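You operate a simulated robot arm through the tools that you are given. There is no shell and no other tool. Be economical: measure what you need, move in short steps, check, and stop when the job is done.

You are at the controls of a simulated robot arm. One attempt, no reset.

## Task
Test the three packs in the charger and bin the dead one.
Fine: it goes into the red bin, lid shut; the other two stay in the charger.

Only the result counts: the job must be done as asked and must still hold three seconds after the hand-in. Knocking over, shifting, dropping, spilling or breaking anything else fails it. Lids that push on must go on centred and level and be pressed home; caps that screw on are set level and turned clockwise until they are tight.

## Robot
A 7-joint arm with a two-finger parallel gripper, fixed in place. Base frame: the origin is at the foot of the arm, x ahead of it, y to its left, z up. Readings come in m, degrees, newtons and seconds.
With the tool pointing down near the work surface it reaches from about 0.34 to 0.74 m from the base axis. Its first joint turns from -115.0 to 115.0 degrees. Payload 3.91 kg.
The TCP is the grasp point between the finger pads, 0.03 m short of the fingertips. In the tool frame z runs along the fingers and y along their closing line. The gripper opens to 0.11 m. The fingers are 0.02 m wide and 0.01 m thick; the gripper's body (0.048 by 0.112 m) begins 0.055 m behind the TCP.
Orientation is told as [roll, pitch, yaw] about the base's x, y, z axes, in that order, counted from this pose: with the fingers straight down and closing along the base's y, the tool's x points along the base's -x, its y along +y and its z along -z.

## Interface
- The arm moves only by the tool arm_command. Its argument "series" is a list of rows, each a list of 3 entries, a list of its own where there are three numbers: the shift along the base's x, y, z in m, then the turn, a rotation vector about the base's x, y, z in degrees, then the closure in counts, from 0 (fully open) to 255 (shut). In form: [[[tx, ty, tz], [wx, wy, wz], gripper], ...]. A call has 1 to 20 rows; each row is the pose to reach, as a shift and turn from the pose commanded when the call began. A row lasts 0.2 s, in which the tool goes at most 0.05 m and 8.6 degrees; a call with a longer step from one row to the next is refused whole, and so is a gripper value outside its range. A pose out of reach is approached as far as the arm can. The call stops where the force on the tool passes 40 N (or 10 N more than at its start, if that is more) or the arm is blocked; 0.2 s more then pass. Each finger travels about 0.108 m/s and halts on what it meets, pressing with about 34 N; the grip force reading is that of the motor and also rises with nothing between the fingers. The clock runs only during rows and for 0.2 s after the last one: add rows that repeat a pose to give the fingers time. It gives the time, the measured TCP pose, the force on the tool (base axes), the opening and the grip force at its end, in the units of the frame above (readings bear some noise).
- Cameras (640 x 400 px; columns grow to the right, rows downward): "scene" is fixed at [0.2214, 0.6505, 1.5199]; the picture's right is [-0.89, -0.45, 0.00], its down [-0.17, 0.33, -0.93] and it looks along [0.42, -0.83, -0.37] (base axes); focal length 372 px, centre (320, 200). "wrist" rides on the gripper at [0.072, 0.017, -0.103] in the tool frame; the picture's right is [-0.23, 0.97, 0.00], its down [-0.76, -0.18, -0.62] and it looks along [-0.61, -0.14, 0.78] (tool axes); focal length 222 px, centre (320, 200). There is no depth. A picture from a camera that has moved, and an enlarged one, comes with that camera's place and axes in the base frame and with its lens.
- snapshot(camera): a new picture of that camera. It takes no simulated time.
- lift_body(by): slides the trunk up (or, below 0, down) by that many m; the arm rides with it, the base frame stays. It gives what a move gives, with no picture.
- inspect(camera, box): a new picture of the part [left, top, right, bottom] of that camera's present view, enlarged. It takes no simulated time.
- finish_job(): hands the job in; it is judged then, once.

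Go step by step. Nothing tells you positions but the pictures and the camera data: compare them with the known pose of the tool, close in by small moves and look again before you grip or let go. The budget is 120 turns and 76 pictures, counting those below and the enlarged ones. Unless the task says otherwise, let go and move clear before handing in, and close with one line.

The tools are called by a JSON object that holds its "name" and its "arguments". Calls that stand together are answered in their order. arm_command: Moves the arm, as the interface text tells. Its arguments: {"type":"object","properties":{"series":{"type":"array"}},"required":["series"]} The other tools are called the same way: lift_body (by) slides the trunk up or down; snapshot (camera) takes a picture; inspect (camera, box) takes an enlarged picture of a part of a camera's view; finish_job () hands the job in.

At the start:

```text
clock: 0.0
tool_pos: [0.2698, -0.2664, 1.2335]
tcp_rot: [0.0, 0.0, 0.0]
contact_force: [0.0, -0.6, 0.6]
grip_width: 0.11
grasp_force: 0.0
trunk travel left (down, up): [-0.85, 0.14]
```

scene: 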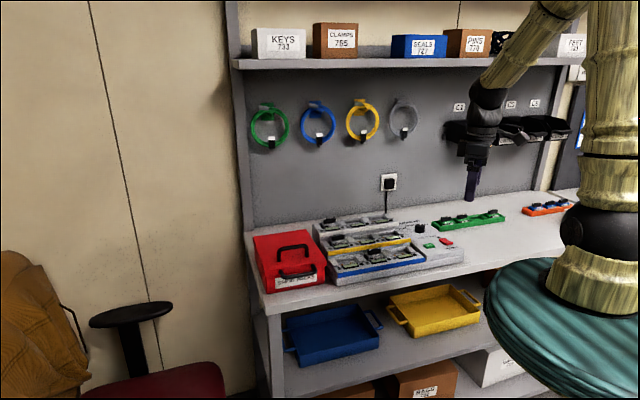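
wrist: 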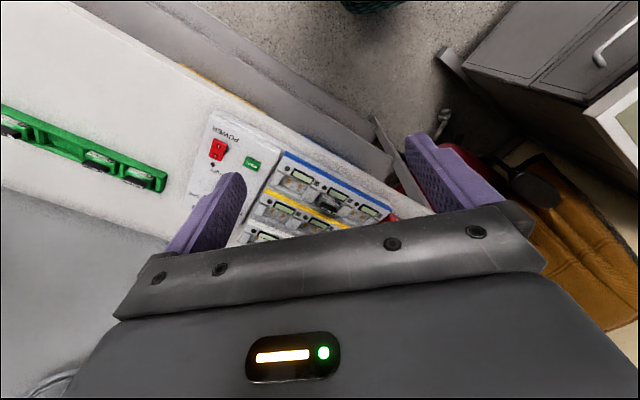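

I see a bench with a charger-like station (blue, yellow, white rows), green and red buttons, a red box with a handle, and trays. I'll enlarge the views to identify things.

{"name": "inspect", "arguments": {"camera": "scene", "box": [240, 200, 480, 350]}}

{"name": "inspect", "arguments": {"camera": "wrist", "box": [180, 100, 440, 260]}}

{"name": "inspect", "arguments": {"camera": "scene", "box": [420, 80, 600, 230]}}

```text
2.67 times, centred on (360, 275) of scene
camera zoom: at [0.2214, 0.6505, 1.5199], right [-0.89, -0.45, 0.0], down [-0.17, 0.33, -0.93], along [0.42, -0.83, -0.37], focal length 993 px, centre (213, 0)
```

zoom: 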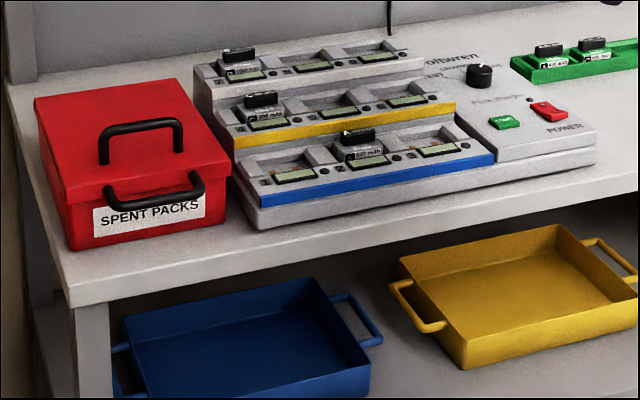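

```text
2.46 times, centred on (310, 180) of wrist
camera zoom: at [0.1998, -0.2485, 1.3349], right [0.23, 0.97, 0.0], down [0.76, -0.18, 0.62], along [0.61, -0.14, -0.78], focal length 547 px, centre (345, 249)
```

zoom: 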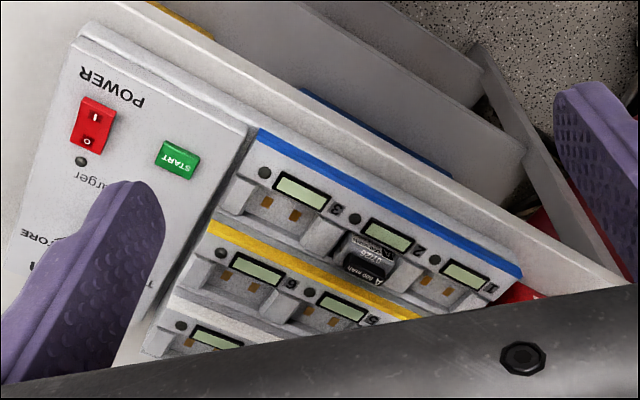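

```text
2.67 times, centred on (510, 155) of scene
camera zoom: at [0.2214, 0.6505, 1.5199], right [-0.89, -0.45, 0.0], down [-0.17, 0.33, -0.93], along [0.42, -0.83, -0.37], focal length 993 px, centre (-187, 320)
```

zoom: 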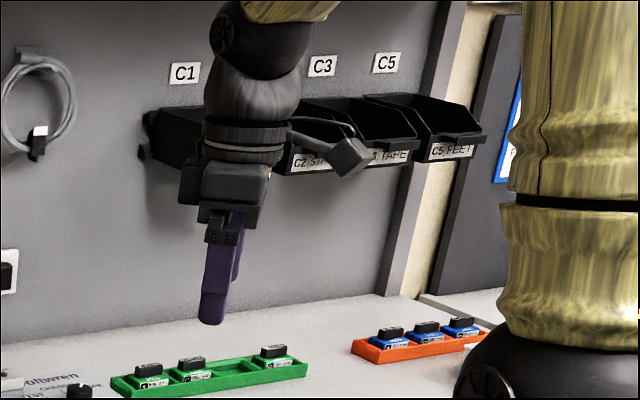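

The charger has packs in slots 2 (blue row), 4 (yellow) and 7 (white); the panel has a dial, START and POWER. The red "SPENT PACKS" bin sits at about (0.70, -0.10). I'll move the wrist camera over the panel for a closer look.

{"name": "arm_command", "arguments": {"series": [[[0.03, -0.03, 0], [0, 0, 0], 0], [[0.06, -0.06, 0], [0, 0, 0], 0], [[0.09, -0.09, 0], [0, 0, 0], 0], [[0.12, -0.12, 0], [0, 0, 0], 0], [[0.12, -0.12, 0], [0, 0, 0], 0]]}}

{"name": "snapshot", "arguments": {"camera": "wrist"}}

{"name": "inspect", "arguments": {"camera": "scene", "box": [390, 210, 470, 260]}}

```text
clock: 1.2
tool_pos: [0.3914, -0.3866, 1.2314]
tcp_rot: [0.1, 0.0, -0.1]
contact_force: [1.0, 0.6, 0.4]
grip_width: 0.1098
grasp_force: 0.1
trunk travel left (down, up): [-0.85, 0.14]
```

```text
70 pictures are left
camera wrist: at [0.3201, -0.3686, 1.3342], right [0.23, 0.97, 0.0], down [0.76, -0.18, 0.62], along [0.61, -0.14, -0.78], focal length 222 px, centre (320, 200)
```

wrist: 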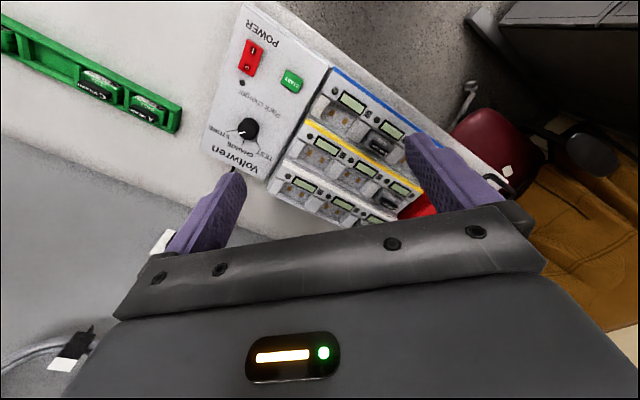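

```text
8.00 times, centred on (430, 235) of scene
camera zoom: at [0.2214, 0.6505, 1.5199], right [-0.89, -0.45, 0.0], down [-0.17, 0.33, -0.93], along [0.42, -0.83, -0.37], focal length 2979 px, centre (-560, -80)
```

zoom: 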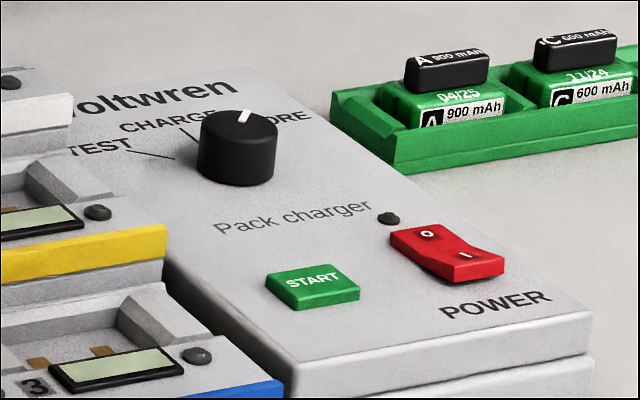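

The display and LED are dark, so the power is off. I'll read the dial and switch more closely.

{"name": "inspect", "arguments": {"camera": "wrist", "box": [200, 10, 330, 180]}}

{"name": "inspect", "arguments": {"camera": "wrist", "box": [260, 70, 430, 230]}}

```text
2.35 times, centred on (265, 95) of wrist
camera zoom: at [0.3201, -0.3686, 1.3342], right [0.23, 0.97, 0.0], down [0.76, -0.18, 0.62], along [0.61, -0.14, -0.78], focal length 523 px, centre (449, 447)
```

zoom: 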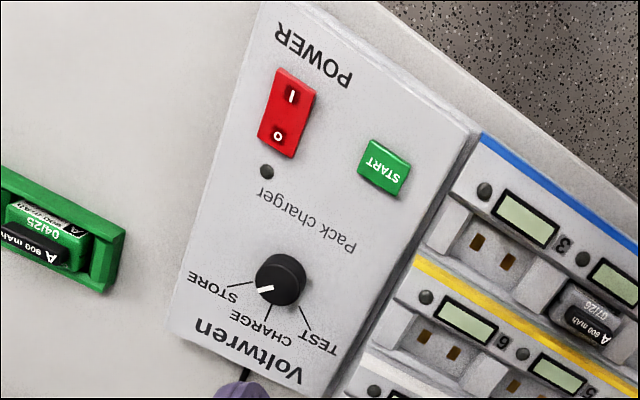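

```text
2.50 times, centred on (345, 150) of wrist
camera zoom: at [0.3201, -0.3686, 1.3342], right [0.23, 0.97, 0.0], down [0.76, -0.18, 0.62], along [0.61, -0.14, -0.78], focal length 555 px, centre (258, 325)
```

zoom: 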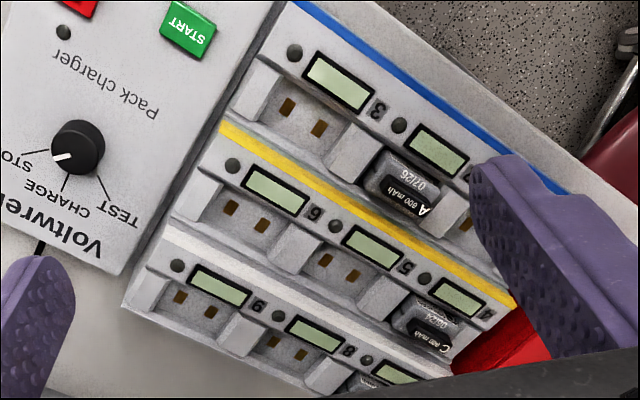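

The power rocker is off (I end near (0.330,-0.466)), the dial is at STORE and must turn counter-clockwise (from above) to TEST, and the charger is yawed about 45°. I'll close the fingers, yaw by 45° and hover over the I end of POWER.

{"name": "arm_command", "arguments": {"series": [[[-0.01, -0.014, -0.03], [0, 0, 8], 255], [[-0.02, -0.028, -0.06], [0, 0, 16], 255], [[-0.03, -0.042, -0.09], [0, 0, 24], 255], [[-0.04, -0.056, -0.12], [0, 0, 32], 255], [[-0.05, -0.07, -0.15], [0, 0, 40], 255], [[-0.061, -0.08, -0.17], [0, 0, 45], 255], [[-0.061, -0.08, -0.17], [0, 0, 45], 255]]}}

{"name": "snapshot", "arguments": {"camera": "wrist"}}

{"name": "inspect", "arguments": {"camera": "scene", "box": [390, 190, 490, 260]}}

```text
clock: 2.8
tool_pos: [0.3306, -0.4668, 1.0624]
tcp_rot: [0.0, 0.0, 45.1]
contact_force: [-0.2, -0.3, 0.0]
grip_width: 0.0
grasp_force: 34.4
trunk travel left (down, up): [-0.85, 0.14]
```

```text
66 pictures are left
camera wrist: at [0.2681, -0.505, 1.1647], right [-0.53, 0.85, 0.0], down [0.66, 0.41, 0.62], along [0.53, 0.33, -0.78], focal length 222 px, centre (320, 200)
```

wrist: 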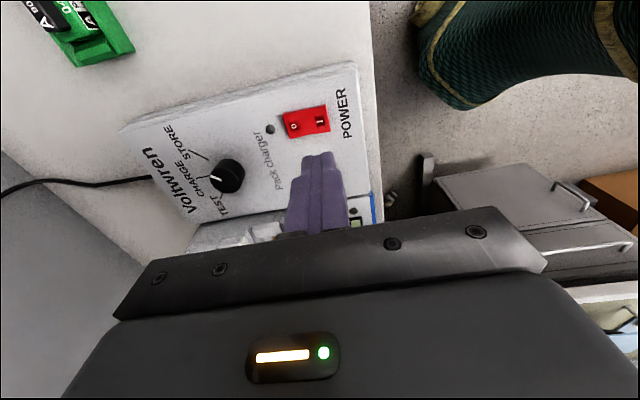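

```text
5.71 times, centred on (440, 225) of scene
camera zoom: at [0.2214, 0.6505, 1.5199], right [-0.89, -0.45, 0.0], down [-0.17, 0.33, -0.93], along [0.42, -0.83, -0.37], focal length 2128 px, centre (-366, 57)
```

zoom: 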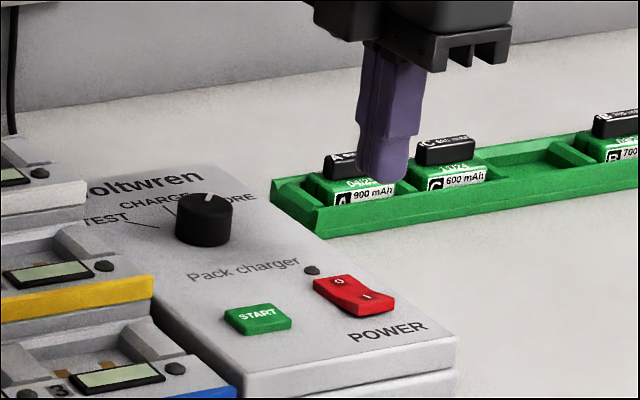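

The fingertips are just above the I end. I'll press down slowly and come back up to check.

{"name": "arm_command", "arguments": {"series": [[[-0.003, 0.001, -0.03], [0, 0, 0], 255], [[-0.003, 0.001, -0.055], [0, 0, 0], 255], [[-0.003, 0.001, -0.062], [0, 0, 0], 255], [[-0.003, 0.001, -0.066], [0, 0, 0], 255], [[-0.003, 0.001, -0.069], [0, 0, 0], 255], [[-0.003, 0.001, -0.072], [0, 0, 0], 255], [[-0.003, 0.001, -0.075], [0, 0, 0], 255]]}}

{"name": "inspect", "arguments": {"camera": "scene", "box": [390, 200, 470, 250]}}

```text
clock: 4.4
tool_pos: [0.3264, -0.4663, 0.9866]
tcp_rot: [0.0, 0.0, 44.9]
contact_force: [-1.3, 1.8, 2.9]
grip_width: 0.0
grasp_force: 33.8
trunk travel left (down, up): [-0.85, 0.14]
```

```text
8.00 times, centred on (430, 225) of scene
camera zoom: at [0.2214, 0.6505, 1.5199], right [-0.89, -0.45, 0.0], down [-0.17, 0.33, -0.93], along [0.42, -0.83, -0.37], focal length 2979 px, centre (-560, 0)
```

zoom: 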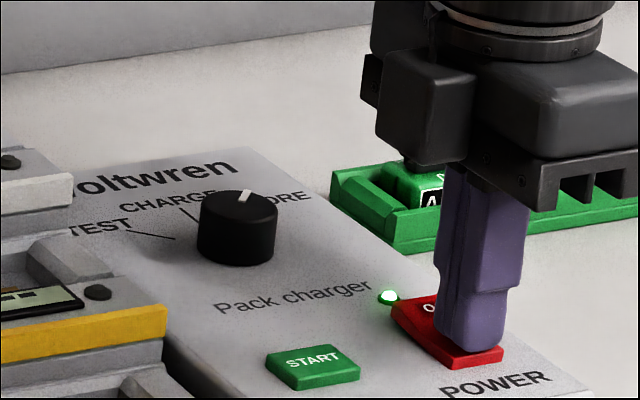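

The power LED is lit green. Next is the dial at about (0.432,-0.516): I'll rise, open and hover above it to look.

{"name": "arm_command", "arguments": {"series": [[[0, 0, 0.04], [0, 0, 0], 255], [[0, 0, 0.08], [0, 0, 0], 200], [[0.035, -0.017, 0.1], [0, 0, 0], 120], [[0.07, -0.034, 0.1], [0, 0, 0], 100], [[0.105, -0.05, 0.1], [0, 0, 0], 60], [[0.105, -0.05, 0.1], [0, 0, 0], 60]]}}

{"name": "snapshot", "arguments": {"camera": "wrist"}}

{"name": "inspect", "arguments": {"camera": "scene", "box": [300, 190, 460, 290]}}

```text
clock: 5.8
tool_pos: [0.4313, -0.5161, 1.0896]
tcp_rot: [0.1, 0.1, 45.0]
contact_force: [-0.6, -0.4, -0.2]
grip_width: 0.0841
grasp_force: 0.1
trunk travel left (down, up): [-0.85, 0.14]
```

```text
63 pictures are left
camera wrist: at [0.3703, -0.5542, 1.1913], right [-0.53, 0.85, 0.0], down [0.66, 0.41, 0.62], along [0.53, 0.33, -0.78], focal length 222 px, centre (320, 200)
```

wrist: 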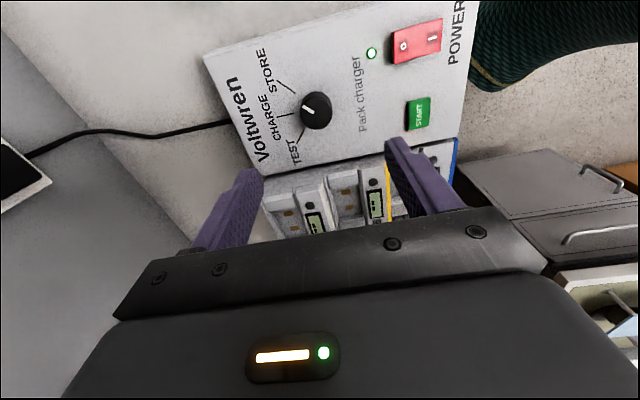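

```text
4.00 times, centred on (380, 240) of scene
camera zoom: at [0.2214, 0.6505, 1.5199], right [-0.89, -0.45, 0.0], down [-0.17, 0.33, -0.93], along [0.42, -0.83, -0.37], focal length 1489 px, centre (80, 40)
```

zoom: 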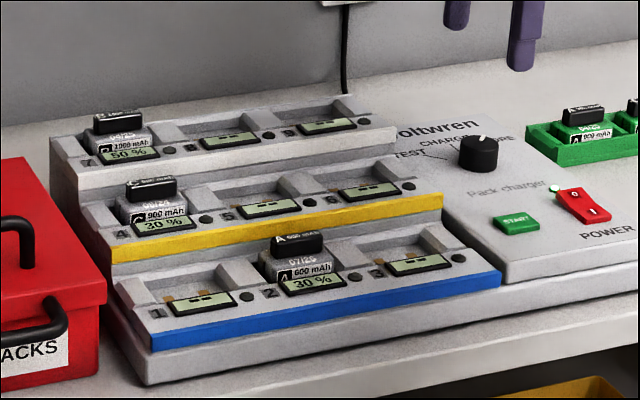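

The displays now show charge percentages, which don't identify a dead pack, so the test is still needed. I'll zoom in on the dial for the tick angles.

{"name": "inspect", "arguments": {"camera": "wrist", "box": [250, 50, 370, 170]}}

```text
3.33 times, centred on (310, 110) of wrist
camera zoom: at [0.3703, -0.5542, 1.1913], right [-0.53, 0.85, 0.0], down [0.66, 0.41, 0.62], along [0.53, 0.33, -0.78], focal length 740 px, centre (353, 500)
```

zoom: 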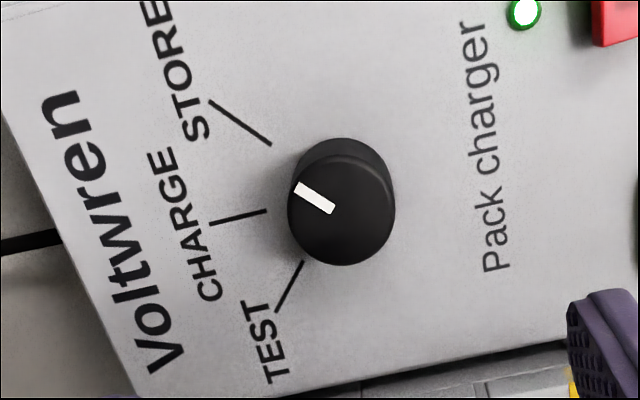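

Ticks are 45° apart with the knob axis at (0.4325,-0.519) and the pointer at STORE, so +90° reaches TEST. I'll pre-rotate the tool by -90° so the turn ends at a known-good yaw.

{"name": "arm_command", "arguments": {"series": [[[0.001, -0.003, 0], [0, 0, -8.2], 110], [[0.001, -0.003, 0], [0, 0, -16.4], 110], [[0.001, -0.003, 0], [0, 0, -24.6], 110], [[0.001, -0.003, 0], [0, 0, -32.8], 110], [[0.001, -0.003, 0], [0, 0, -41], 110], [[0.001, -0.003, 0], [0, 0, -49.2], 110], [[0.001, -0.003, 0], [0, 0, -57.4], 110], [[0.001, -0.003, 0], [0, 0, -65.6], 110], [[0.001, -0.003, 0], [0, 0, -73.8], 110], [[0.001, -0.003, 0], [0, 0, -82], 110], [[0.001, -0.003, 0], [0, 0, -90], 110], [[0.001, -0.003, -0.03], [0, 0, -90], 110], [[0.001, -0.003, -0.06], [0, 0, -90], 110], [[0.001, -0.003, -0.06], [0, 0, -90], 110]]}}

{"name": "inspect", "arguments": {"camera": "wrist", "box": [160, 40, 480, 240]}}

{"name": "inspect", "arguments": {"camera": "scene", "box": [370, 190, 470, 260]}}

```text
clock: 8.8
tool_pos: [0.4349, -0.519, 1.0265]
tcp_rot: [0.0, 0.0, -44.9]
contact_force: [-0.4, 1.0, -0.1]
grip_width: 0.0629
grasp_force: 0.0
trunk travel left (down, up): [-0.85, 0.14]
```

```text
2.00 times, centred on (320, 140) of wrist
camera zoom: at [0.3966, -0.4545, 1.1288], right [0.85, 0.53, 0.0], down [0.41, -0.66, 0.62], along [0.33, -0.53, -0.78], focal length 444 px, centre (320, 320)
```

zoom: 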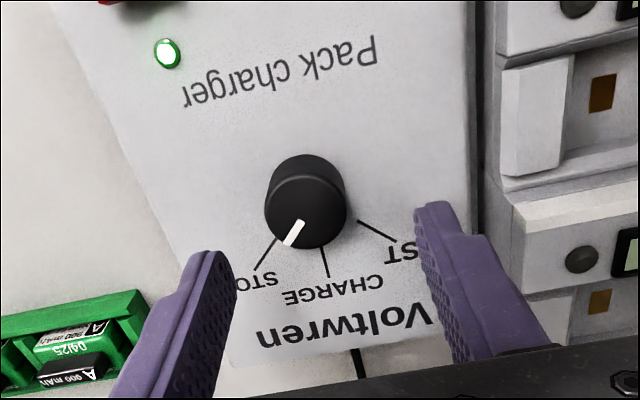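

```text
5.71 times, centred on (420, 225) of scene
camera zoom: at [0.2214, 0.6505, 1.5199], right [-0.89, -0.45, 0.0], down [-0.17, 0.33, -0.93], along [0.42, -0.83, -0.37], focal length 2128 px, centre (-251, 57)
```

zoom: 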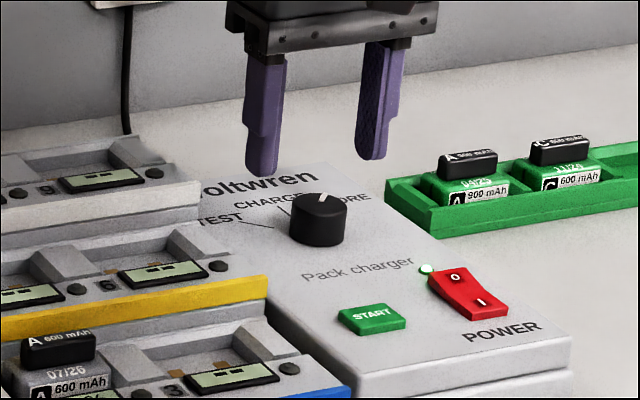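

The knob is centred between the fingers to within 2 mm. I'll descend with the tips to about z 0.953 and close gently.

{"name": "arm_command", "arguments": {"series": [[[-0.002, -0.001, -0.02], [0, 0, 0], 110], [[-0.002, -0.001, -0.035], [0, 0, 0], 110], [[-0.002, -0.001, -0.043], [0, 0, 0], 110], [[-0.002, -0.001, -0.043], [0, 0, 0], 200], [[-0.002, -0.001, -0.043], [0, 0, 0], 200], [[-0.002, -0.001, -0.043], [0, 0, 0], 200]]}}

{"name": "inspect", "arguments": {"camera": "scene", "box": [370, 190, 470, 260]}}

```text
clock: 10.2
tool_pos: [0.4291, -0.5217, 0.9826]
tcp_rot: [0.0, 0.0, -45.0]
contact_force: [-7.6, -7.7, -4.3]
grip_width: 0.0316
grasp_force: 44.8
trunk travel left (down, up): [-0.85, 0.14]
```

```text
5.71 times, centred on (420, 225) of scene
camera zoom: at [0.2214, 0.6505, 1.5199], right [-0.89, -0.45, 0.0], down [-0.17, 0.33, -0.93], along [0.42, -0.83, -0.37], focal length 2128 px, centre (-251, 57)
```

zoom: 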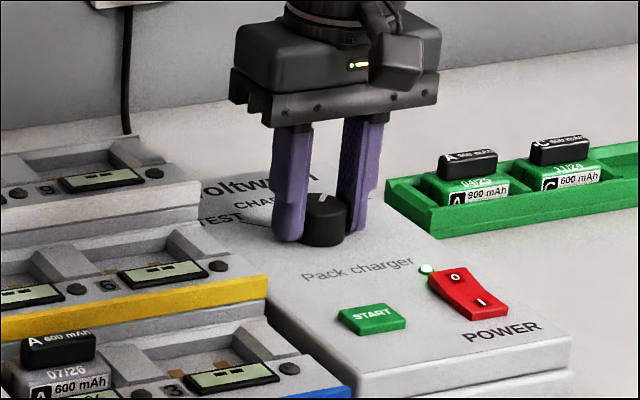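

The knob is held (31.6 mm). I'll turn counter-clockwise by 90°, easing the target 2 mm to relieve the side load.

{"name": "arm_command", "arguments": {"series": [[[-0.002, -0.001, 0], [0, 0, 8.2], 200], [[-0.002, -0.001, 0], [0, 0, 16.4], 200], [[-0.002, -0.001, 0], [0, 0, 24.6], 200], [[-0.002, -0.001, 0], [0, 0, 32.8], 200], [[-0.002, -0.001, 0], [0, 0, 41], 200], [[-0.002, -0.001, 0], [0, 0, 49.2], 200], [[-0.002, -0.001, 0], [0, 0, 57.4], 200], [[-0.002, -0.001, 0], [0, 0, 65.6], 200], [[-0.002, -0.001, 0], [0, 0, 73.8], 200], [[-0.002, -0.001, 0], [0, 0, 82], 200], [[-0.002, -0.001, 0], [0, 0, 90], 200], [[-0.002, -0.001, 0], [0, 0, 90], 200]]}}

{"name": "inspect", "arguments": {"camera": "scene", "box": [370, 190, 470, 260]}}

```text
clock: 12.8
tool_pos: [0.4294, -0.5222, 0.9827]
tcp_rot: [0.1, -0.1, 45.0]
contact_force: [-3.9, -4.6, -21.3]
grip_width: 0.0313
grasp_force: 44.5
trunk travel left (down, up): [-0.85, 0.14]
```

```text
5.71 times, centred on (420, 225) of scene
camera zoom: at [0.2214, 0.6505, 1.5199], right [-0.89, -0.45, 0.0], down [-0.17, 0.33, -0.93], along [0.42, -0.83, -0.37], focal length 2128 px, centre (-251, 57)
```

zoom: 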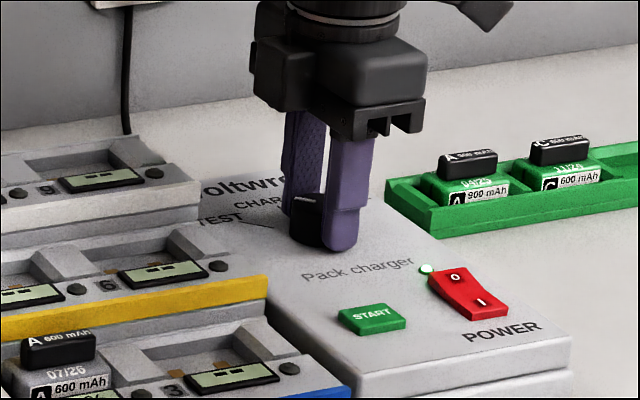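

The dial appears to have turned with the hand. I'll open, lift and check the pointer.

{"name": "arm_command", "arguments": {"series": [[[-0.001, -0.001, 0], [0, 0, 0], 110], [[-0.001, -0.001, 0], [0, 0, 0], 110], [[-0.001, -0.001, 0.04], [0, 0, 0], 110], [[-0.001, -0.001, 0.08], [0, 0, 0], 110], [[-0.001, -0.001, 0.11], [0, 0, 0], 110]]}}

{"name": "inspect", "arguments": {"camera": "wrist", "box": [220, 0, 480, 180]}}

```text
clock: 14.0
tool_pos: [0.428, -0.5231, 1.0955]
tcp_rot: [0.0, 0.0, 45.0]
contact_force: [-0.9, 0.0, -0.3]
grip_width: 0.0625
grasp_force: 0.1
trunk travel left (down, up): [-0.85, 0.14]
```

```text
2.22 times, centred on (350, 90) of wrist
camera zoom: at [0.3666, -0.5607, 1.1971], right [-0.53, 0.85, 0.0], down [0.66, 0.41, 0.62], along [0.53, 0.33, -0.78], focal length 494 px, centre (253, 444)
```

zoom: 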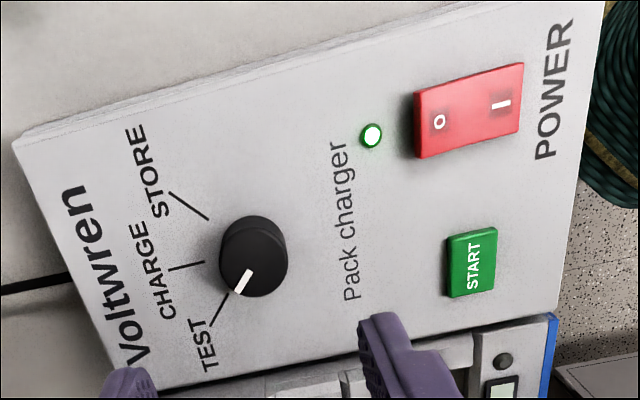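

The pointer is on TEST. Now I'll close the fingers and press START at (0.379,-0.426).

{"name": "arm_command", "arguments": {"series": [[[-0.016, 0.032, 0], [0, 0, 0], 255], [[-0.033, 0.064, 0], [0, 0, 0], 255], [[-0.049, 0.096, -0.02], [0, 0, 0], 255], [[-0.049, 0.096, -0.06], [0, 0, 0], 255], [[-0.049, 0.096, -0.095], [0, 0, 0], 255], [[-0.049, 0.096, -0.102], [0, 0, 0], 255], [[-0.049, 0.096, -0.105], [0, 0, 0], 255], [[-0.049, 0.096, -0.108], [0, 0, 0], 255], [[-0.049, 0.096, -0.111], [0, 0, 0], 255], [[-0.049, 0.096, -0.114], [0, 0, 0], 255]]}}

{"name": "inspect", "arguments": {"camera": "scene", "box": [300, 190, 460, 290]}}

```text
clock: 16.2
tool_pos: [0.3784, -0.4255, 0.9817]
tcp_rot: [-0.1, 0.1, 45.0]
contact_force: [0.4, 0.8, 8.0]
grip_width: 0.0001
grasp_force: 34.1
trunk travel left (down, up): [-0.85, 0.14]
```

```text
4.00 times, centred on (380, 240) of scene
camera zoom: at [0.2214, 0.6505, 1.5199], right [-0.89, -0.45, 0.0], down [-0.17, 0.33, -0.93], along [0.42, -0.83, -0.37], focal length 1489 px, centre (80, 40)
```

zoom: 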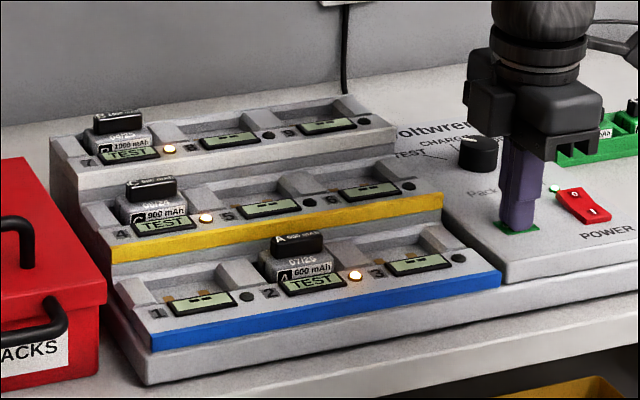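

The test is running (amber LEDs, "TEST"). I'll lift off and let some time pass while moving to a spot with a better view.

{"name": "arm_command", "arguments": {"series": [[[0, 0, 0.04], [0, 0, 0], 255], [[0, 0, 0.08], [0, 0, 0], 255], [[0, 0, 0.12], [0, 0, 0], 255], [[0.02, 0.02, 0.16], [0, 0, 0], 200], [[0.05, 0.05, 0.19], [0, 0, 0], 100], [[0.08, 0.08, 0.22], [0, 0, 0], 0], [[0.11, 0.11, 0.22], [0, 0, 0], 0], [[0.14, 0.14, 0.22], [0, 0, 0], 0], [[0.14, 0.14, 0.22], [0, 0, 0], 0], [[0.14, 0.14, 0.22], [0, 0, 0], 0], [[0.14, 0.14, 0.22], [0, 0, 0], 0], [[0.14, 0.14, 0.22], [0, 0, 0], 0]]}}

{"name": "snapshot", "arguments": {"camera": "wrist"}}

{"name": "inspect", "arguments": {"camera": "scene", "box": [240, 200, 400, 300]}}

```text
refused: row 5 steps farther than a row can; nothing moved
```

```text
54 pictures are left
camera wrist: at [0.3167, -0.4634, 1.0839], right [-0.53, 0.85, 0.0], down [0.66, 0.41, 0.62], along [0.53, 0.33, -0.78], focal length 222 px, centre (320, 200)
```

wrist: 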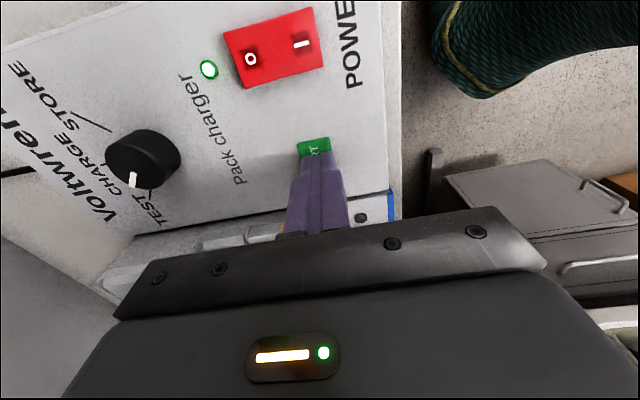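

```text
4.00 times, centred on (320, 250) of scene
camera zoom: at [0.2214, 0.6505, 1.5199], right [-0.89, -0.45, 0.0], down [-0.17, 0.33, -0.93], along [0.42, -0.83, -0.37], focal length 1489 px, centre (320, 0)
```

zoom: 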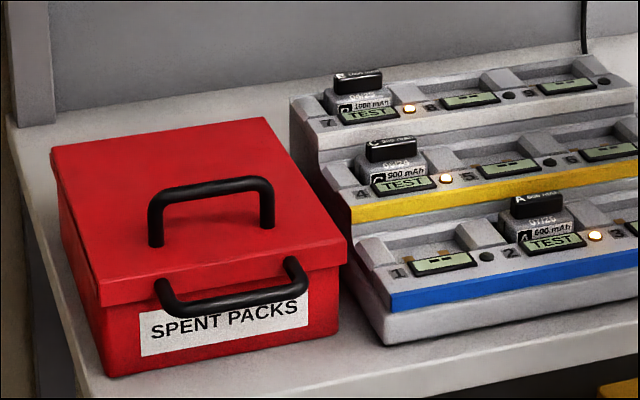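

The move was refused for one step too long; I'll redo it with smaller steps. The bin has a handle on top and a front bar near the lid lip.

{"name": "arm_command", "arguments": {"series": [[[0, 0, 0.04], [0, 0, 0], 255], [[0, 0, 0.08], [0, 0, 0], 255], [[0, 0, 0.12], [0, 0, 0], 255], [[0.02, 0.02, 0.15], [0, 0, 0], 200], [[0.04, 0.04, 0.18], [0, 0, 0], 100], [[0.06, 0.06, 0.21], [0, 0, 0], 0], [[0.09, 0.09, 0.22], [0, 0, 0], 0], [[0.12, 0.12, 0.22], [0, 0, 0], 0], [[0.14, 0.14, 0.22], [0, 0, 0], 0], [[0.14, 0.14, 0.22], [0, 0, 0], 0], [[0.14, 0.14, 0.22], [0, 0, 0], 0], [[0.14, 0.14, 0.22], [0, 0, 0], 0], [[0.14, 0.14, 0.22], [0, 0, 0], 0]]}}

{"name": "snapshot", "arguments": {"camera": "wrist"}}

{"name": "inspect", "arguments": {"camera": "scene", "box": [300, 200, 420, 275]}}

```text
clock: 19.0
tool_pos: [0.5222, -0.2848, 1.2011]
tcp_rot: [0.0, 0.0, 45.1]
contact_force: [0.2, 0.0, -0.8]
grip_width: 0.1098
grasp_force: 0.1
trunk travel left (down, up): [-0.85, 0.14]
```

```text
52 pictures are left
camera wrist: at [0.4606, -0.3231, 1.3037], right [-0.53, 0.85, 0.0], down [0.66, 0.41, 0.62], along [0.53, 0.33, -0.78], focal length 222 px, centre (320, 200)
```

wrist: 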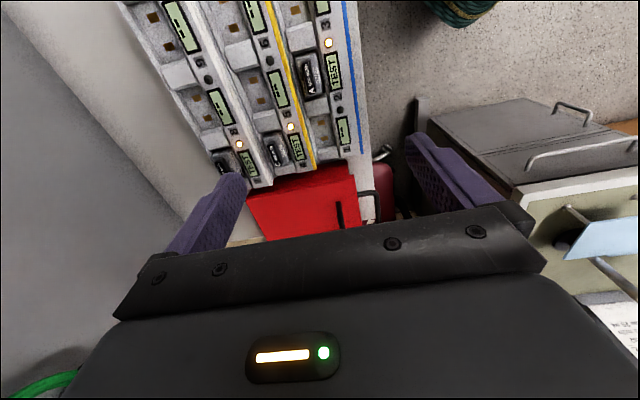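

```text
5.33 times, centred on (360, 238) of scene
camera zoom: at [0.2214, 0.6505, 1.5199], right [-0.89, -0.45, 0.0], down [-0.17, 0.33, -0.93], along [0.42, -0.83, -0.37], focal length 1986 px, centre (107, 0)
```

zoom: 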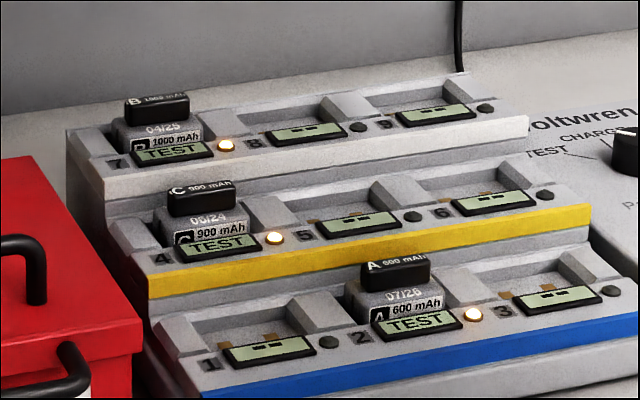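

Still testing. I'll yaw to -45° and move toward the bin so the wrist camera sees its front and lid.

{"name": "arm_command", "arguments": {"series": [[[0.01, 0.015, 0.0], [0, 0, -8.2], 0], [[0.02, 0.03, 0.0], [0, 0, -16.4], 0], [[0.03, 0.045, 0.0], [0, 0, -24.6], 0], [[0.04, 0.06, 0.0], [0, 0, -32.8], 0], [[0.05, 0.075, 0.01], [0, 0, -41], 0], [[0.06, 0.09, 0.02], [0, 0, -49.2], 0], [[0.07, 0.11, 0.03], [0, 0, -57.4], 0], [[0.08, 0.13, 0.04], [0, 0, -65.6], 0], [[0.09, 0.15, 0.05], [0, 0, -73.8], 0], [[0.1, 0.16, 0.05], [0, 0, -82], 0], [[0.1, 0.17, 0.05], [0, 0, -90], 0], [[0.1, 0.17, 0.05], [0, 0, -90], 0]]}}

{"name": "snapshot", "arguments": {"camera": "wrist"}}

{"name": "snapshot", "arguments": {"camera": "scene"}}

```text
clock: 21.6
tool_pos: [0.6189, -0.1154, 1.2483]
tcp_rot: [0.0, 0.0, -45.1]
contact_force: [0.1, -0.3, 0.3]
grip_width: 0.11
grasp_force: 0.0
trunk travel left (down, up): [-0.85, 0.14]
```

```text
50 pictures are left
camera wrist: at [0.581, -0.0515, 1.3516], right [0.85, 0.53, 0.0], down [0.41, -0.66, 0.62], along [0.33, -0.53, -0.78], focal length 222 px, centre (320, 200)
```

wrist: 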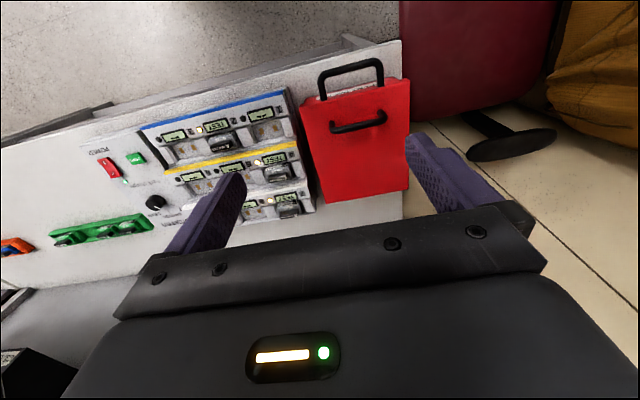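

```text
49 pictures are left
```

scene: 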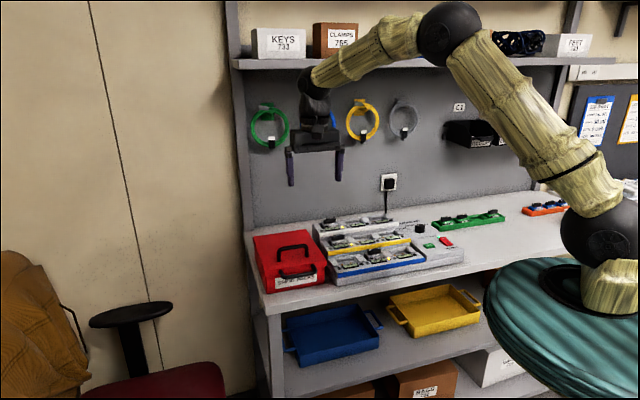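

{"name": "inspect", "arguments": {"camera": "wrist", "box": [280, 40, 440, 220]}}

{"name": "inspect", "arguments": {"camera": "scene", "box": [240, 220, 340, 300]}}

```text
2.22 times, centred on (360, 130) of wrist
camera zoom: at [0.581, -0.0515, 1.3516], right [0.85, 0.53, 0.0], down [0.41, -0.66, 0.62], along [0.33, -0.53, -0.78], focal length 494 px, centre (231, 356)
```

zoom: 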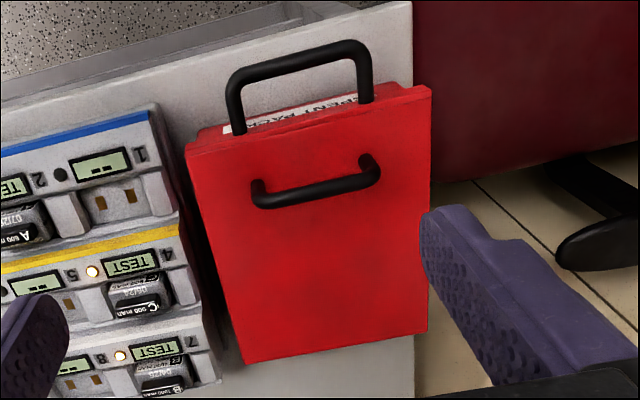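

```text
5.00 times, centred on (290, 260) of scene
camera zoom: at [0.2214, 0.6505, 1.5199], right [-0.89, -0.45, 0.0], down [-0.17, 0.33, -0.93], along [0.42, -0.83, -0.37], focal length 1862 px, centre (470, -100)
```

zoom: 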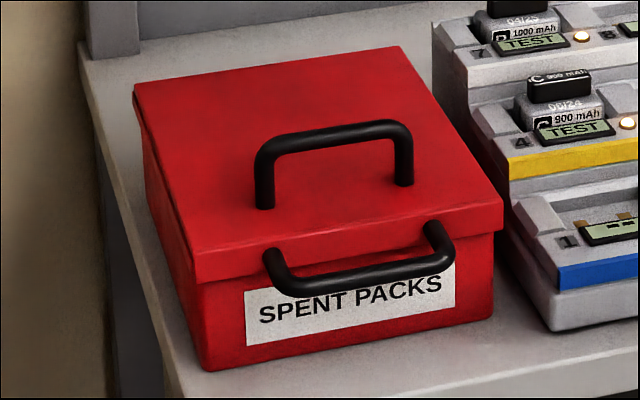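

The bin is about 0.17 × 0.20 m, lid top at z ≈ 0.980, with its top handle bar at about (0.696,-0.124,1.02) near the front, so the lid is probably hinged at the back. I'll yaw to +45° and hover above that handle.

{"name": "arm_command", "arguments": {"series": [[[0.007, 0, -0.01], [0, 0, 8.2], 60], [[0.014, 0, -0.02], [0, 0, 16.4], 60], [[0.021, 0, -0.03], [0, 0, 24.6], 60], [[0.028, -0.002, -0.04], [0, 0, 32.8], 60], [[0.035, -0.003, -0.05], [0, 0, 41], 60], [[0.042, -0.004, -0.06], [0, 0, 49.2], 60], [[0.049, -0.005, -0.07], [0, 0, 57.4], 60], [[0.056, -0.006, -0.08], [0, 0, 65.6], 60], [[0.063, -0.007, -0.1], [0, 0, 73.8], 60], [[0.07, -0.008, -0.12], [0, 0, 82], 60], [[0.077, -0.008, -0.14], [0, 0, 90], 60], [[0.077, -0.008, -0.14], [0, 0, 90], 60]]}}

{"name": "snapshot", "arguments": {"camera": "wrist"}}

{"name": "inspect", "arguments": {"camera": "scene", "box": [240, 200, 400, 300]}}

```text
clock: 24.2
tool_pos: [0.6946, -0.1226, 1.1102]
tcp_rot: [0.0, 0.0, 45.1]
contact_force: [-0.2, 0.0, -0.3]
grip_width: 0.0845
grasp_force: 0.1
trunk travel left (down, up): [-0.85, 0.14]
```

```text
46 pictures are left
camera wrist: at [0.6334, -0.1618, 1.213], right [-0.53, 0.85, 0.0], down [0.66, 0.41, 0.62], along [0.53, 0.33, -0.78], focal length 222 px, centre (320, 200)
```

wrist: 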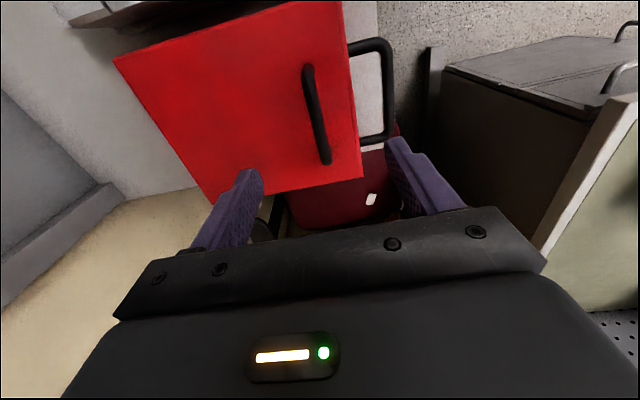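

```text
4.00 times, centred on (320, 250) of scene
camera zoom: at [0.2214, 0.6505, 1.5199], right [-0.89, -0.45, 0.0], down [-0.17, 0.33, -0.93], along [0.42, -0.83, -0.37], focal length 1489 px, centre (320, 0)
```

zoom: 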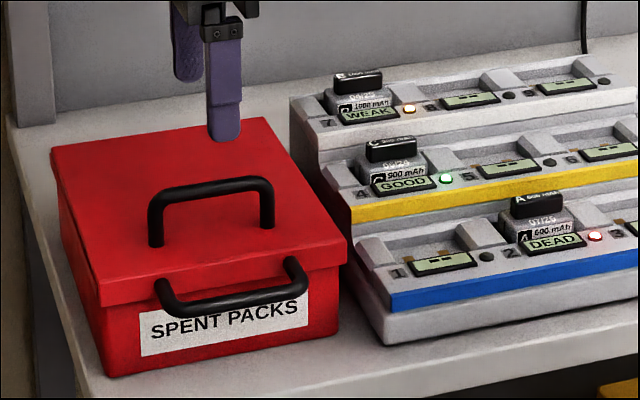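

Test result: slot 2 (blue row) is DEAD, 4 is GOOD, 7 is WEAK. First I'll open the bin: descend on the top handle bar and grip it.

{"name": "arm_command", "arguments": {"series": [[[-0.003, -0.004, -0.03], [0, 0, 0], 60], [[-0.003, -0.004, -0.06], [0, 0, 0], 60], [[-0.003, -0.004, -0.08], [0, 0, 0], 60], [[-0.003, -0.004, -0.09], [0, 0, 0], 60]]}}

{"name": "snapshot", "arguments": {"camera": "wrist"}}

{"name": "inspect", "arguments": {"camera": "scene", "box": [240, 190, 360, 300]}}

```text
clock: 25.2
tool_pos: [0.6934, -0.1279, 1.0193]
tcp_rot: [0.0, -0.1, 45.0]
contact_force: [0.8, 0.0, 0.0]
grip_width: 0.0844
grasp_force: 0.0
trunk travel left (down, up): [-0.85, 0.14]
```

```text
44 pictures are left
camera wrist: at [0.6308, -0.1659, 1.1225], right [-0.53, 0.85, 0.0], down [0.66, 0.41, 0.62], along [0.53, 0.33, -0.78], focal length 222 px, centre (320, 200)
```

wrist: 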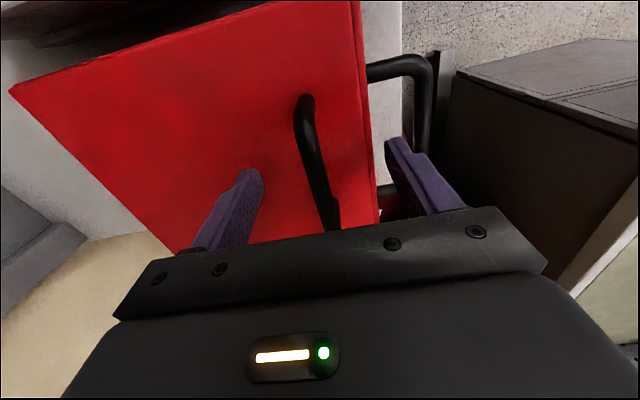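

```text
3.64 times, centred on (300, 245) of scene
camera zoom: at [0.2214, 0.6505, 1.5199], right [-0.89, -0.45, 0.0], down [-0.17, 0.33, -0.93], along [0.42, -0.83, -0.37], focal length 1354 px, centre (393, 36)
```

zoom: 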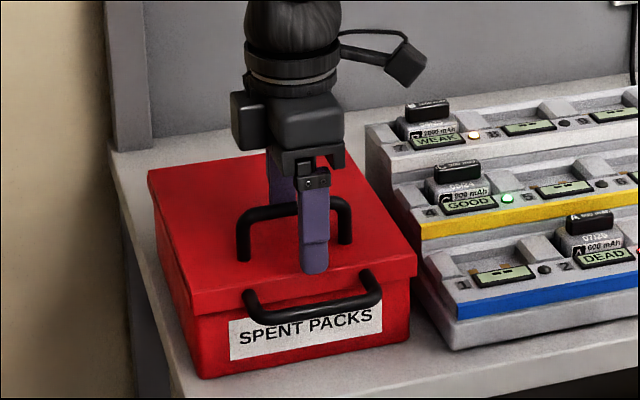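

The fingers straddle the bar. I'll close and lift a little along the presumed hinge arc to see how the lid behaves.

{"name": "arm_command", "arguments": {"series": [[[0, 0, 0], [0, 0, 0], 255], [[0, 0, 0], [0, 0, 0], 255], [[0, 0, 0], [0, 0, 0], 255], [[0.0018, -0.0018, 0.007], [0, 0, 0], 255], [[0.0035, -0.0035, 0.0145], [0, 0, 0], 255], [[0.0055, -0.0055, 0.022], [0, 0, 0], 255], [[0.008, -0.008, 0.0285], [0, 0, 0], 255], [[0.008, -0.008, 0.0285], [0, 0, 0], 255]]}}

{"name": "inspect", "arguments": {"camera": "scene", "box": [240, 190, 360, 300]}}

```text
clock: 26.4
tool_pos: [0.691, -0.126, 1.0211]
tcp_rot: [1.1, 0.5, 45.2]
contact_force: [1.9, 3.3, -13.6]
grip_width: 0.0101
grasp_force: 44.8
trunk travel left (down, up): [-0.85, 0.14]
stopped in row 5: the force on the tool passed its limit (the readings are from after the stop); the commanded pose is now the measured one
```

```text
3.64 times, centred on (300, 245) of scene
camera zoom: at [0.2214, 0.6505, 1.5199], right [-0.89, -0.45, 0.0], down [-0.17, 0.33, -0.93], along [0.42, -0.83, -0.37], focal length 1354 px, centre (393, 36)
```

zoom: 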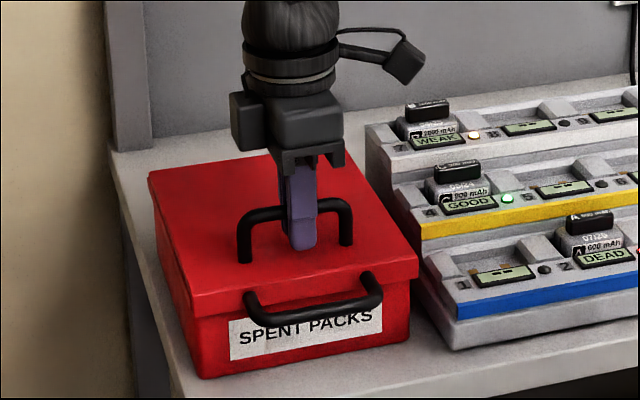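

Lifting on the top handle met more than 40 N and the lid did not move, so I'll release it and look closely at the front bar and lid lip.

{"name": "arm_command", "arguments": {"series": [[[0, 0, 0], [0, 0, 0], 60], [[0, 0, 0], [0, 0, 0], 60], [[0, 0, 0.04], [0, 0, 0], 60], [[-0.02, 0.02, 0.08], [0, 0, 0], 60], [[-0.03, 0.03, 0.12], [0, 0, 0], 60]]}}

{"name": "inspect", "arguments": {"camera": "scene", "box": [250, 225, 334, 295]}}

{"name": "inspect", "arguments": {"camera": "wrist", "box": [60, 0, 440, 220]}}

```text
clock: 27.6
tool_pos: [0.6608, -0.0992, 1.1436]
tcp_rot: [0.9, 0.5, 45.1]
contact_force: [-0.2, 0.2, 0.3]
grip_width: 0.084
grasp_force: 0.0
trunk travel left (down, up): [-0.85, 0.14]
```

```text
5.71 times, centred on (292, 260) of scene
camera zoom: at [0.2214, 0.6505, 1.5199], right [-0.89, -0.45, 0.0], down [-0.17, 0.33, -0.93], along [0.42, -0.83, -0.37], focal length 2128 px, centre (480, -143)
```

zoom: 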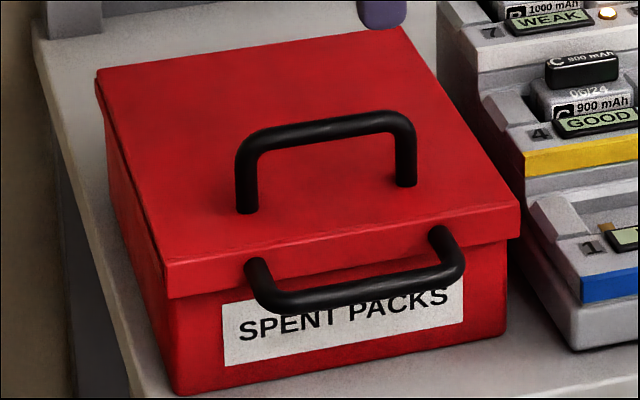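

```text
1.68 times, centred on (250, 110) of wrist
camera zoom: at [0.6009, -0.1376, 1.2469], right [-0.53, 0.85, 0.01], down [0.67, 0.41, 0.61], along [0.51, 0.33, -0.79], focal length 374 px, centre (438, 352)
```

zoom: 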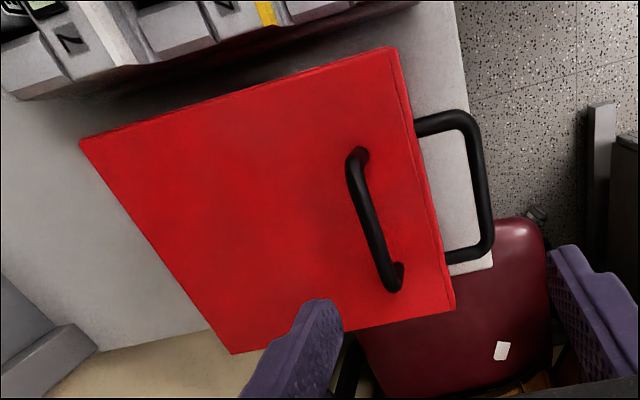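

The front bar sits on the lid lip, about 0.24 m from a rear hinge, so it gives better leverage. I'll tilt the tool 45° so the fingers point down and back, and stage in front of the bar.

{"name": "arm_command", "arguments": {"series": [[[-0.009, 0.01, -0.01], [-5.4, -5.4, 0], 150], [[-0.018, 0.02, -0.02], [-10.8, -10.8, 0], 181], [[-0.027, 0.03, -0.035], [-16.2, -16.2, 0], 181], [[-0.036, 0.042, -0.05], [-21.6, -21.6, 0], 181], [[-0.045, 0.054, -0.07], [-27, -27, 0], 181], [[-0.052, 0.063, -0.1], [-32.3, -32.3, 0], 181], [[-0.052, 0.063, -0.118], [-32.3, -32.3, 0], 181], [[-0.052, 0.063, -0.118], [-32.3, -32.3, 0], 181]]}}

{"name": "snapshot", "arguments": {"camera": "wrist"}}

{"name": "inspect", "arguments": {"camera": "scene", "box": [230, 200, 350, 300]}}

```text
clock: 29.4
tool_pos: [0.6081, -0.034, 1.0246]
tcp_rot: [-44.8, 0.4, 44.7]
contact_force: [-0.7, 0.3, 0.3]
grip_width: 0.032
grasp_force: 0.0
trunk travel left (down, up): [-0.85, 0.14]
```

```text
39 pictures are left
camera wrist: at [0.4977, -0.0233, 1.0863], right [-0.33, 0.65, -0.69], down [0.32, 0.76, 0.56], along [0.89, -0.04, -0.46], focal length 222 px, centre (320, 200)
```

wrist: 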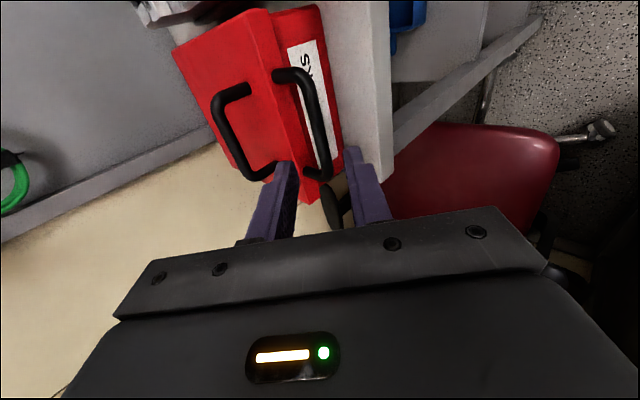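

```text
4.00 times, centred on (290, 250) of scene
camera zoom: at [0.2214, 0.6505, 1.5199], right [-0.89, -0.45, 0.0], down [-0.17, 0.33, -0.93], along [0.42, -0.83, -0.37], focal length 1489 px, centre (440, 0)
```

zoom: 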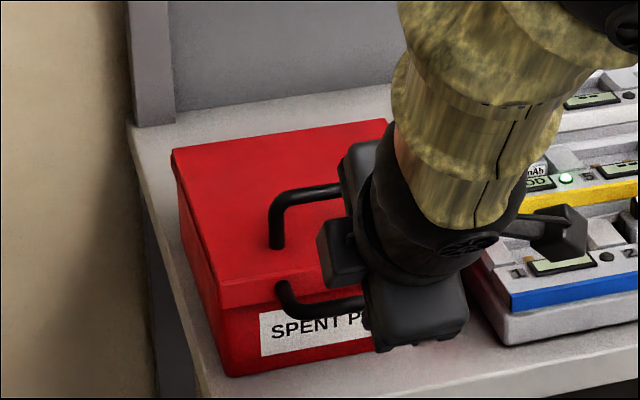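

The bar lies between the fingers' path as predicted. I'll advance along the tool axis and grip it.

{"name": "arm_command", "arguments": {"series": [[[0.01, -0.01, -0.014], [0, 0, 0], 181], [[0.02, -0.02, -0.028], [0, 0, 0], 181], [[0.031, -0.032, -0.0416], [0, 0, 0], 181], [[0.031, -0.032, -0.0416], [0, 0, 0], 255], [[0.031, -0.032, -0.0416], [0, 0, 0], 255], [[0.031, -0.032, -0.0416], [0, 0, 0], 255]]}}

{"name": "snapshot", "arguments": {"camera": "wrist"}}

```text
clock: 30.8
tool_pos: [0.6399, -0.0662, 0.9829]
tcp_rot: [-44.8, 0.5, 44.7]
contact_force: [-1.5, -1.6, -11.8]
grip_width: 0.0102
grasp_force: 44.8
trunk travel left (down, up): [-0.85, 0.14]
```

```text
37 pictures are left
camera wrist: at [0.5299, -0.0557, 1.0437], right [-0.33, 0.65, -0.69], down [0.33, 0.76, 0.56], along [0.89, -0.04, -0.46], focal length 222 px, centre (320, 200)
```

wrist: 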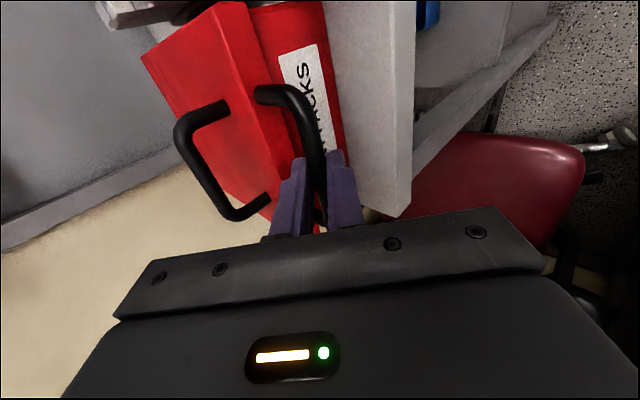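

The bar is held firmly. I'll lift a little and see whether the lid moves.

{"name": "arm_command", "arguments": {"series": [[[0, 0, 0.005], [0, 0, 0], 255], [[0, 0, 0.01], [0, 0, 0], 255], [[0, 0, 0.015], [0, 0, 0], 255], [[0.001, -0.001, 0.02], [0, 0, 0], 255], [[0.001, -0.001, 0.025], [0, 0, 0], 255]]}}

{"name": "inspect", "arguments": {"camera": "scene", "box": [230, 200, 350, 300]}}

```text
clock: 31.3
tool_pos: [0.6362, -0.0631, 0.9835]
tcp_rot: [-44.2, 0.9, 44.9]
contact_force: [1.4, 4.0, -16.4]
grip_width: 0.0105
grasp_force: 45.2
trunk travel left (down, up): [-0.85, 0.14]
stopped in row 2: the force on the tool passed its limit (the readings are from after the stop); the commanded pose is now the measured one
```

```text
4.00 times, centred on (290, 250) of scene
camera zoom: at [0.2214, 0.6505, 1.5199], right [-0.89, -0.45, 0.0], down [-0.17, 0.33, -0.93], along [0.42, -0.83, -0.37], focal length 1489 px, centre (440, 0)
```

zoom: 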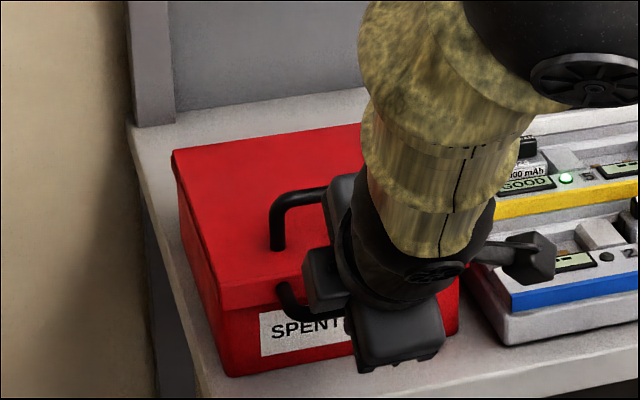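

The lid resisted again, but the 45° pads push partly backwards. I'll let go, back off and come in with the fingers nearly horizontal so the lower finger lifts straight up under the bar.

{"name": "arm_command", "arguments": {"series": [[[0, 0, 0], [0, 0, 0], 181], [[0, 0, 0], [0, 0, 0], 181], [[-0.012, 0.012, 0.017], [0, 0, 0], 181], [[-0.03, 0.03, 0.042], [0, 0, 0], 181], [[-0.035, 0.035, 0.035], [-5.5, -5.5, 0], 181], [[-0.04, 0.04, 0.025], [-11, -11, 0], 181], [[-0.042, 0.042, 0.015], [-16.5, -16.5, 0], 181], [[-0.042, 0.042, 0.006], [-21.6, -21.6, 0], 181], [[-0.042, 0.042, 0.006], [-21.6, -21.6, 0], 181]]}}

{"name": "snapshot", "arguments": {"camera": "wrist"}}

{"name": "inspect", "arguments": {"camera": "scene", "box": [230, 180, 400, 300]}}

```text
clock: 33.3
tool_pos: [0.601, -0.0169, 1.0058]
tcp_rot: [-74.1, -2.5, 43.9]
contact_force: [-0.2, 0.3, -0.2]
grip_width: 0.0318
grasp_force: 0.1
trunk travel left (down, up): [-0.85, 0.14]
```

```text
35 pictures are left
camera wrist: at [0.4776, 0.0089, 1.013], right [0.01, 0.38, -0.93], down [0.16, 0.91, 0.37], along [0.99, -0.15, -0.05], focal length 222 px, centre (320, 200)
```

wrist: 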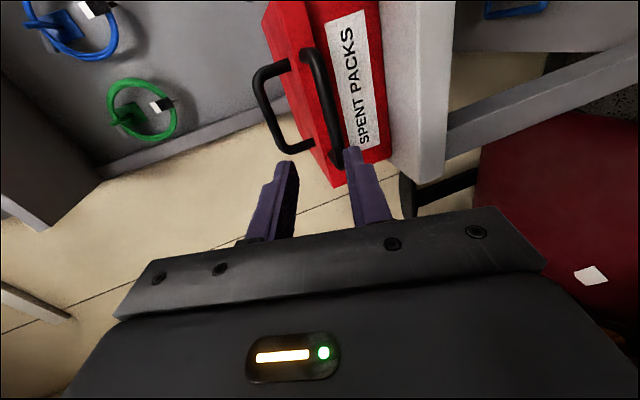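

```text
3.33 times, centred on (315, 240) of scene
camera zoom: at [0.2214, 0.6505, 1.5199], right [-0.89, -0.45, 0.0], down [-0.17, 0.33, -0.93], along [0.42, -0.83, -0.37], focal length 1241 px, centre (337, 67)
```

zoom: 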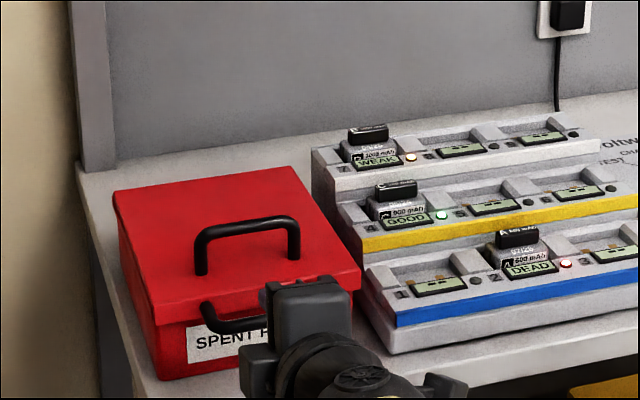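

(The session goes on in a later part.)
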